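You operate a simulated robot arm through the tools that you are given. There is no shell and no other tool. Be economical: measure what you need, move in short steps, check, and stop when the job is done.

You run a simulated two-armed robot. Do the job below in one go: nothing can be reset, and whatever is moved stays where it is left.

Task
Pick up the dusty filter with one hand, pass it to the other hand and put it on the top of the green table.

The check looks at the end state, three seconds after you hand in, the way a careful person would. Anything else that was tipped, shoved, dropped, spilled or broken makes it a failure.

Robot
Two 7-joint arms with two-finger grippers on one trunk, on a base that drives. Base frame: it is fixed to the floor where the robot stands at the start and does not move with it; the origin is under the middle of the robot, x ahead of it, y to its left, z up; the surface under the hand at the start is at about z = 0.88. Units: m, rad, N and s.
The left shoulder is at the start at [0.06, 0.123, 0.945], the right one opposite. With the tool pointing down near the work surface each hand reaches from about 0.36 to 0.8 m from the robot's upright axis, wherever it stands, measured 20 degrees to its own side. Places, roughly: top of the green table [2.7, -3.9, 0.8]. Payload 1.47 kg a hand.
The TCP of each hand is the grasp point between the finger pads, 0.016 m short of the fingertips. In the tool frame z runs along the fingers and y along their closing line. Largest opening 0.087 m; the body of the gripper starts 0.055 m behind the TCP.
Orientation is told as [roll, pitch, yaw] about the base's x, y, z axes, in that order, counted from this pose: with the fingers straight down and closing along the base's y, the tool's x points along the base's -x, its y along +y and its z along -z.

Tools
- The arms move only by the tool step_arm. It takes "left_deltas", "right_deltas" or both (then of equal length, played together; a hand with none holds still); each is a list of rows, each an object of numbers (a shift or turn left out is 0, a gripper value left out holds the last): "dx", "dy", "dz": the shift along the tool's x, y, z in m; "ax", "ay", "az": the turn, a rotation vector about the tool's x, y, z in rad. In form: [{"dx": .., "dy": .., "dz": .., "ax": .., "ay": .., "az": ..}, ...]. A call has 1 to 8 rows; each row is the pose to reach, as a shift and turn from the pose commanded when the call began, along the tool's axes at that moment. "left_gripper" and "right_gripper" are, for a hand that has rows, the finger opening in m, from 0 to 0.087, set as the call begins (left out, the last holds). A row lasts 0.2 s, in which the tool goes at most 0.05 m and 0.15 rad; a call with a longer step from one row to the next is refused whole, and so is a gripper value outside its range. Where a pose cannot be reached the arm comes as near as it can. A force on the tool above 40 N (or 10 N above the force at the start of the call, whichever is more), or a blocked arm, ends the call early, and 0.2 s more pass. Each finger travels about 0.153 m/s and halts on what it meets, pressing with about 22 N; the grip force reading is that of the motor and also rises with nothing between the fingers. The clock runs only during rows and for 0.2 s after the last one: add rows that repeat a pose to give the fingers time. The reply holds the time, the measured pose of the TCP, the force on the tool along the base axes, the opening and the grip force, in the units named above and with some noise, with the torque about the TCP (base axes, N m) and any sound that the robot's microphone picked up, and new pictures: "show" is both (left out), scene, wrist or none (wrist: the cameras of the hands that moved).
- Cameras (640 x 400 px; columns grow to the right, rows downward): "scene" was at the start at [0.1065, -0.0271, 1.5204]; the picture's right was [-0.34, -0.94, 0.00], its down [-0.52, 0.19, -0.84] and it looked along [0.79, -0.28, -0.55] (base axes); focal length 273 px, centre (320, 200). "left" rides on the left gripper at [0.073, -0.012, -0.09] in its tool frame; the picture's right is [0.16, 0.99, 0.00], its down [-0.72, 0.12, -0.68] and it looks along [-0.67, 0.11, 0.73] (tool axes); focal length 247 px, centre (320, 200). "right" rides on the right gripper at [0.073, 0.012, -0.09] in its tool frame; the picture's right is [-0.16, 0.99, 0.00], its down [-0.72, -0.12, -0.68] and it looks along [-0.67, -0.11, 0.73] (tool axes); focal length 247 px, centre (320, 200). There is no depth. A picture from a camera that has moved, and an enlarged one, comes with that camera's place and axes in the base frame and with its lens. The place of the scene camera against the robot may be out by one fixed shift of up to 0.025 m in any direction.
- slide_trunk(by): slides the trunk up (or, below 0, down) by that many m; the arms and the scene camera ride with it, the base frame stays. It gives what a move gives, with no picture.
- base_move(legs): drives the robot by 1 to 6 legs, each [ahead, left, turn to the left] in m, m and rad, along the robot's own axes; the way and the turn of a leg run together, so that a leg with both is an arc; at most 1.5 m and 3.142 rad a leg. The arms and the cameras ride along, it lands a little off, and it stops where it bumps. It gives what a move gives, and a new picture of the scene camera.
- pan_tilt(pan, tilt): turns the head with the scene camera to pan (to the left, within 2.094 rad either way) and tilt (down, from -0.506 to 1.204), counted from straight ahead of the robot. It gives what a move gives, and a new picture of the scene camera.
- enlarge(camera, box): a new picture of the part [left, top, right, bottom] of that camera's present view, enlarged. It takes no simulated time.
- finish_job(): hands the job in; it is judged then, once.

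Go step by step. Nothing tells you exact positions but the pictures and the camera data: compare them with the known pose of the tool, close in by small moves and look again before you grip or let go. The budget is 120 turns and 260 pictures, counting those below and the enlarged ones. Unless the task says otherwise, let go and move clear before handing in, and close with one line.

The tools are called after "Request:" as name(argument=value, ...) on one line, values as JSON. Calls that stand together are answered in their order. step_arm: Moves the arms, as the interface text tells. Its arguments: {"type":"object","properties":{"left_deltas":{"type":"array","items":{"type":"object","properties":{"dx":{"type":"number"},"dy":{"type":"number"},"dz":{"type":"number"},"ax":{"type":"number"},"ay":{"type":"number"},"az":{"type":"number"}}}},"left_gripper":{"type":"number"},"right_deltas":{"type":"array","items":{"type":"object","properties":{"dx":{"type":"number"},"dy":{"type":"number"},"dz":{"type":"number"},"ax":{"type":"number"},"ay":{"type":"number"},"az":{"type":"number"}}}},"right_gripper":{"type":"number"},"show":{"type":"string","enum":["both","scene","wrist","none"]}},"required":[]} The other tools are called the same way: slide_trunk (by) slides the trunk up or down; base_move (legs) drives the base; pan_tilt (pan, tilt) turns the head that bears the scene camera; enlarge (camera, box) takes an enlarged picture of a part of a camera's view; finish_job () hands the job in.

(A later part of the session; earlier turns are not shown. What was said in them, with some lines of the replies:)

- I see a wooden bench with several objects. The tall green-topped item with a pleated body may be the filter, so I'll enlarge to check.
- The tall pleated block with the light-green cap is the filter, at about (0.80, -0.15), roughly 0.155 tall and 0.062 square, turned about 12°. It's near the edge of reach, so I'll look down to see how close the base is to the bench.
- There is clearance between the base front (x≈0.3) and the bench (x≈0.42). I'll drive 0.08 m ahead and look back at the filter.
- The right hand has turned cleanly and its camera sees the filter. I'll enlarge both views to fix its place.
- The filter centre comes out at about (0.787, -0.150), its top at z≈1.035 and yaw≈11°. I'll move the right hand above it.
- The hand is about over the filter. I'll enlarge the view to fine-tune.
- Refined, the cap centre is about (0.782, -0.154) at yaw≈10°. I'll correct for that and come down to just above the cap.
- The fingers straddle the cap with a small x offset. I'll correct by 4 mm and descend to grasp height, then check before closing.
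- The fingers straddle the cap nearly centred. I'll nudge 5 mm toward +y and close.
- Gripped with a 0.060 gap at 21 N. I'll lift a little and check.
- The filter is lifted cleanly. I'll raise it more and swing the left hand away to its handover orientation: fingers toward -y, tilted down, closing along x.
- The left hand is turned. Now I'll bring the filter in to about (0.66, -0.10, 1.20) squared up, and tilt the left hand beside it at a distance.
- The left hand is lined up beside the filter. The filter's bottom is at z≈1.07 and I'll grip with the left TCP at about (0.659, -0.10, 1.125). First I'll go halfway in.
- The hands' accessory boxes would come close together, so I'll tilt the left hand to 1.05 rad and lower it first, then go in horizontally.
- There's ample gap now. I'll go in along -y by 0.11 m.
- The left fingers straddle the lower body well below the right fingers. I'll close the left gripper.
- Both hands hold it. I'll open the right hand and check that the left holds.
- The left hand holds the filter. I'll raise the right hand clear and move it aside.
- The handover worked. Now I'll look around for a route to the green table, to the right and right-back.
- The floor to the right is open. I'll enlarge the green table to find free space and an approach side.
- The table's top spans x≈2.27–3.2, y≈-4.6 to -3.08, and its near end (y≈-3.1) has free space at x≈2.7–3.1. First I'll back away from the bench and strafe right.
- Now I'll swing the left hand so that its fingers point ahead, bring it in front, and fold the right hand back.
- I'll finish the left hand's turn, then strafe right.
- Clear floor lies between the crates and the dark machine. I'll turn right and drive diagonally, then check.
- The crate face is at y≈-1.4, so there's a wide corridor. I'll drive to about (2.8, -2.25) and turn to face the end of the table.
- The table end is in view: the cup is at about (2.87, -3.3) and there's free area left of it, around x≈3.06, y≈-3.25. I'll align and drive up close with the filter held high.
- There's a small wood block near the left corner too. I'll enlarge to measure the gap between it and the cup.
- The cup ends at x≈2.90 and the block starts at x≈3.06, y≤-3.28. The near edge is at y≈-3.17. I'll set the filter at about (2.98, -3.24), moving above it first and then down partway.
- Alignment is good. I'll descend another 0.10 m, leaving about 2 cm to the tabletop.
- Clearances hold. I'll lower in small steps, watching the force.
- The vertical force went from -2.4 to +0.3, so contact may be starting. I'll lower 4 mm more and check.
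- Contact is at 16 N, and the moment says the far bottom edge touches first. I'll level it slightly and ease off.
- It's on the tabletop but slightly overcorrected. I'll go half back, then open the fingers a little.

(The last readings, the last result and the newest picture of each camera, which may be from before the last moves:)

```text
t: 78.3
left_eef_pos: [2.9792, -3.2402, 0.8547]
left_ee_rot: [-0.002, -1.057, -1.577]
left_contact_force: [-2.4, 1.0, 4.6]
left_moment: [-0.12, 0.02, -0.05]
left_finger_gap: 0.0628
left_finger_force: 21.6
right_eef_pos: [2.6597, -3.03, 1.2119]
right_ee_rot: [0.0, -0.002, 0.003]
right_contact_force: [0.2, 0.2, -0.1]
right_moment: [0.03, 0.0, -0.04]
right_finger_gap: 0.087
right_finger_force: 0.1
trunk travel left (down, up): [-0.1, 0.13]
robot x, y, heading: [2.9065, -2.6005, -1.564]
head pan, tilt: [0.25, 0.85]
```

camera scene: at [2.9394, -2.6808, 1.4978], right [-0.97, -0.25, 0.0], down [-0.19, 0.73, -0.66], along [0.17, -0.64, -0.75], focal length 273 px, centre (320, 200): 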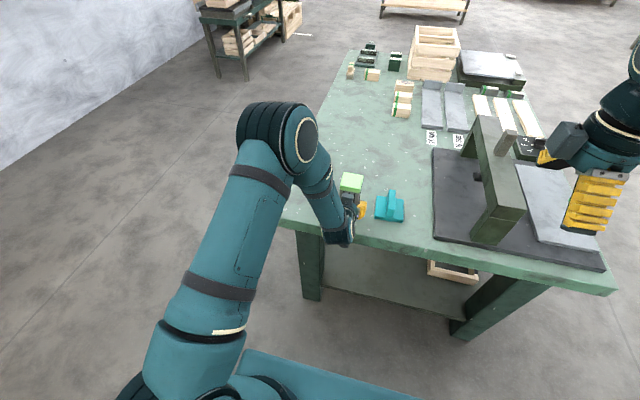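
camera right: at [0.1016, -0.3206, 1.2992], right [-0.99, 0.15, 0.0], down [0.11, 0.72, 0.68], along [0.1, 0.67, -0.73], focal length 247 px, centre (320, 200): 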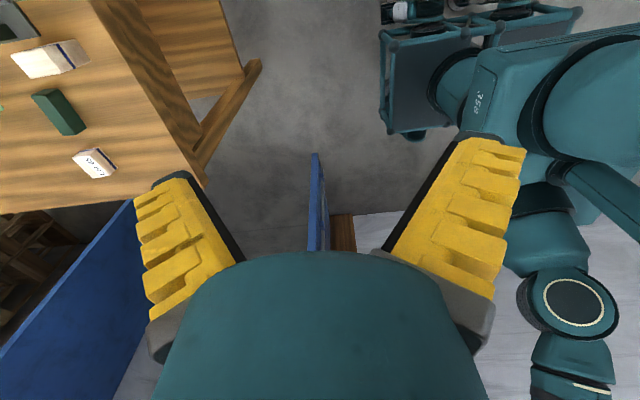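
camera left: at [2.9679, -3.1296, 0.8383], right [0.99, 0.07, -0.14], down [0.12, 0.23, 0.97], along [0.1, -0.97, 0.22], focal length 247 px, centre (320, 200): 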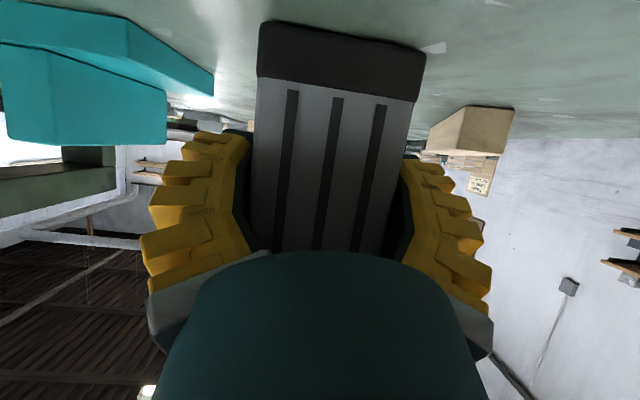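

The force is nearly neutral at 4.6 N up with little moment. I'll open gently to 0.078.

Request:
step_arm(left_deltas=[{"dz": 0}, {"dz": 0}, {"dz": 0}], left_gripper=0.078)

Request:
enlarge(camera="scene", box=[290, 120, 430, 260])

```text
t: 79.1
left_eef_pos: [2.9807, -3.2408, 0.8558]
left_ee_rot: [-0.001, -1.057, -1.578]
left_contact_force: [0.3, 0.0, 0.3]
left_moment: [0.03, 0.0, 0.01]
left_finger_gap: 0.0802
left_finger_force: 1.2
right_eef_pos: [2.6596, -3.0302, 1.2095]
right_ee_rot: [-0.001, -0.003, 0.003]
right_contact_force: [-0.1, -0.2, -0.9]
right_moment: [0.0, 0.02, 0.0]
right_finger_gap: 0.0866
right_finger_force: 0.0
trunk travel left (down, up): [-0.1, 0.13]
robot x, y, heading: [2.9081, -2.5982, -1.565]
head pan, tilt: [0.25, 0.85]
camera scene: at [2.94, -2.6823, 1.4977], right [-0.97, -0.25, 0.0], down [-0.19, 0.73, -0.66], along [0.17, -0.64, -0.75], focal length 273 px, centre (320, 200)
camera left: at [2.9687, -3.128, 0.8351], right [0.99, 0.07, -0.14], down [0.12, 0.24, 0.96], along [0.1, -0.97, 0.23], focal length 247 px, centre (320, 200)
```

scene: 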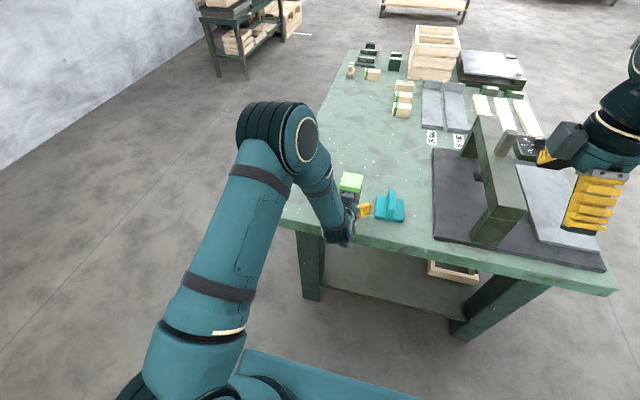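
left: 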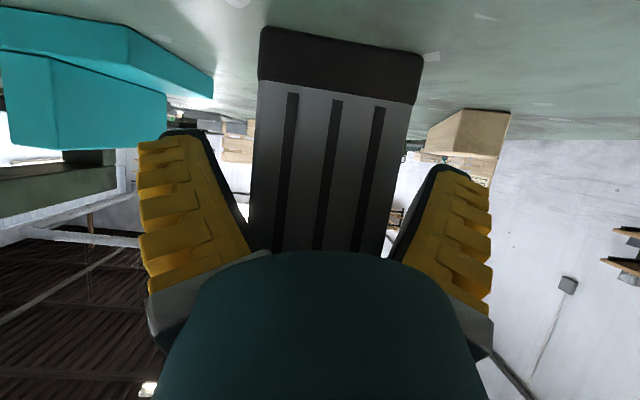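

```text
2.86 times, centred on (360, 190) of scene
camera zoom: at [2.94, -2.6823, 1.4977], right [-0.97, -0.25, 0.0], down [-0.19, 0.73, -0.66], along [0.17, -0.64, -0.75], focal length 781 px, centre (206, 229)
```

zoom: 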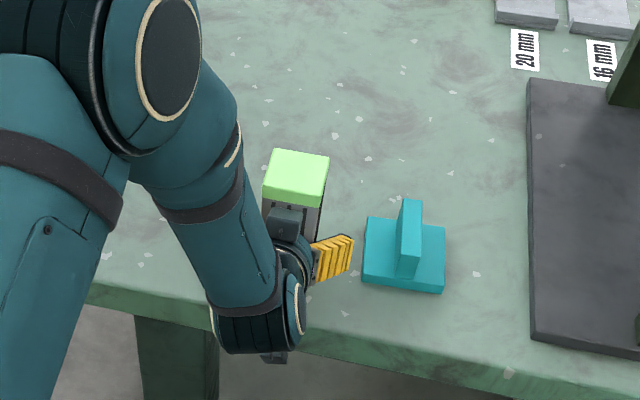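

The filter stands free on the tabletop. I'll withdraw the left hand straight back along its own axis.

Request:
step_arm(left_deltas=[{"dz": -0.02}, {"dz": -0.045}, {"dz": -0.075}, {"dz": -0.11}, {"dz": -0.15}, {"dz": -0.18}, {"dz": -0.18}])

Request:
enlarge(camera="scene", box=[250, 100, 450, 280])

```text
t: 80.7
left_eef_pos: [2.9823, -3.084, 0.9421]
left_ee_rot: [-0.001, -1.057, -1.578]
left_contact_force: [-1.0, -0.9, 0.3]
left_moment: [0.0, 0.03, -0.03]
left_finger_gap: 0.0801
left_finger_force: 1.3
right_eef_pos: [2.6597, -3.0315, 1.2096]
right_ee_rot: [0.001, -0.003, 0.004]
right_contact_force: [-0.5, -0.2, -0.1]
right_moment: [-0.04, 0.03, 0.01]
right_finger_gap: 0.0868
right_finger_force: 0.1
trunk travel left (down, up): [-0.1, 0.13]
robot x, y, heading: [2.9116, -2.6047, -1.563]
head pan, tilt: [0.25, 0.85]
camera scene: at [2.94, -2.6827, 1.4977], right [-0.97, -0.25, 0.0], down [-0.19, 0.73, -0.66], along [0.17, -0.64, -0.75], focal length 273 px, centre (320, 200)
camera left: at [2.9698, -2.9715, 0.9222], right [0.99, 0.07, -0.14], down [0.12, 0.24, 0.96], along [0.1, -0.97, 0.23], focal length 247 px, centre (320, 200)
```

scene: 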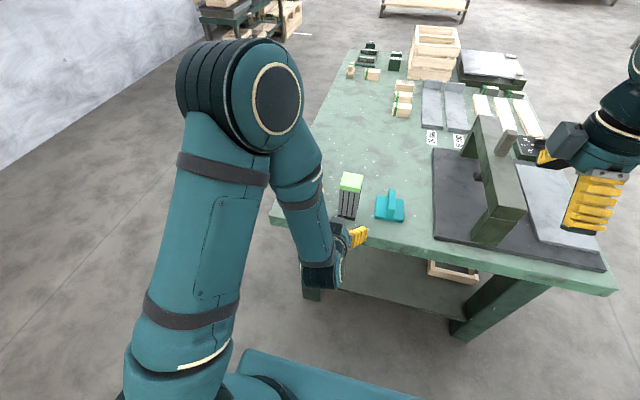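
left: 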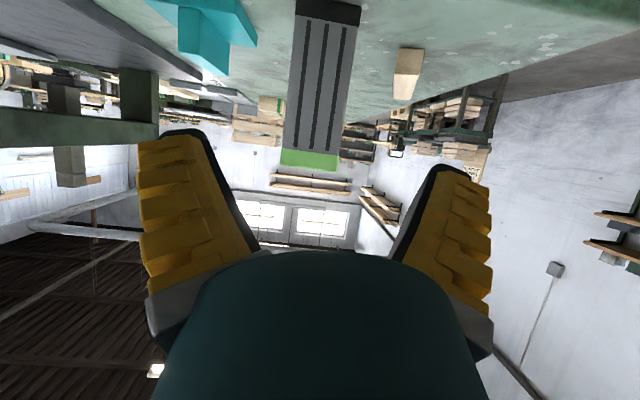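

```text
2.22 times, centred on (350, 190) of scene
camera zoom: at [2.94, -2.6827, 1.4977], right [-0.97, -0.25, 0.0], down [-0.19, 0.73, -0.66], along [0.17, -0.64, -0.75], focal length 608 px, centre (253, 222)
```

zoom: 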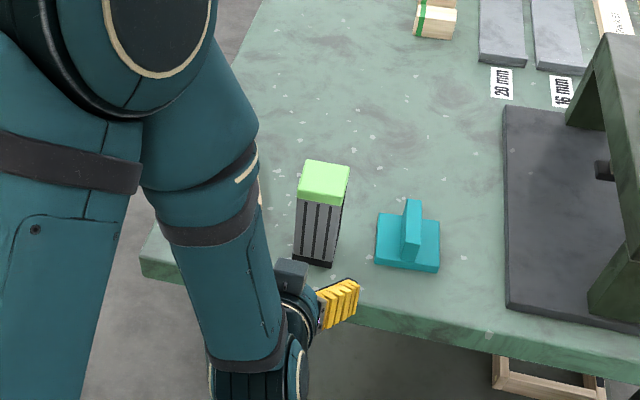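

The filter stands upright on the tabletop and its neighbours are undisturbed. I'll back the robot off a little to be clear.

Request:
base_move(legs=[[-0.25, 0, 0]])

```text
t: 82.5
left_eef_pos: [2.9813, -2.841, 0.9434]
left_ee_rot: [0.001, -1.059, -1.575]
left_contact_force: [0.0, 0.9, 0.8]
left_moment: [0.01, 0.01, 0.04]
left_finger_gap: 0.0801
left_finger_force: 1.0
right_eef_pos: [2.6602, -2.7881, 1.2101]
right_ee_rot: [-0.003, -0.001, 0.008]
right_contact_force: [-0.4, 0.3, 0.0]
right_moment: [0.01, -0.01, -0.01]
right_finger_gap: 0.0871
right_finger_force: 0.1
trunk travel left (down, up): [-0.1, 0.13]
robot x, y, heading: [2.907, -2.3584, -1.563]
head pan, tilt: [0.25, 0.85]
camera scene: at [2.9387, -2.4389, 1.4978], right [-0.97, -0.26, 0.0], down [-0.19, 0.73, -0.66], along [0.17, -0.64, -0.75], focal length 273 px, centre (320, 200)
```

scene: 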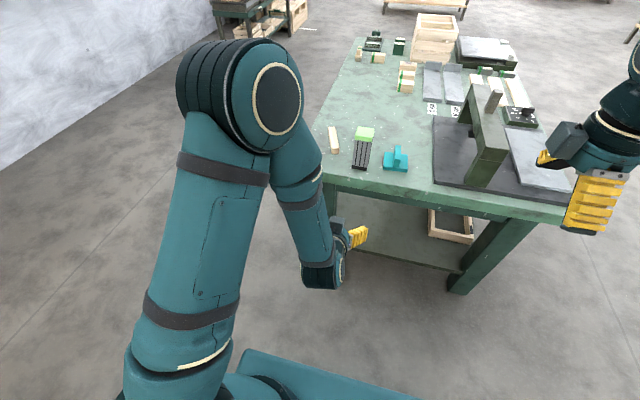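

The filter is standing on the green table and both hands are clear, so I'm handing in.

Request:
finish_job()

```text
The job is handed in.
```

I picked up the filter with the right hand, passed it to the left, and stood it upright on top of the green table. As far as the pictures show, nothing else was disturbed.
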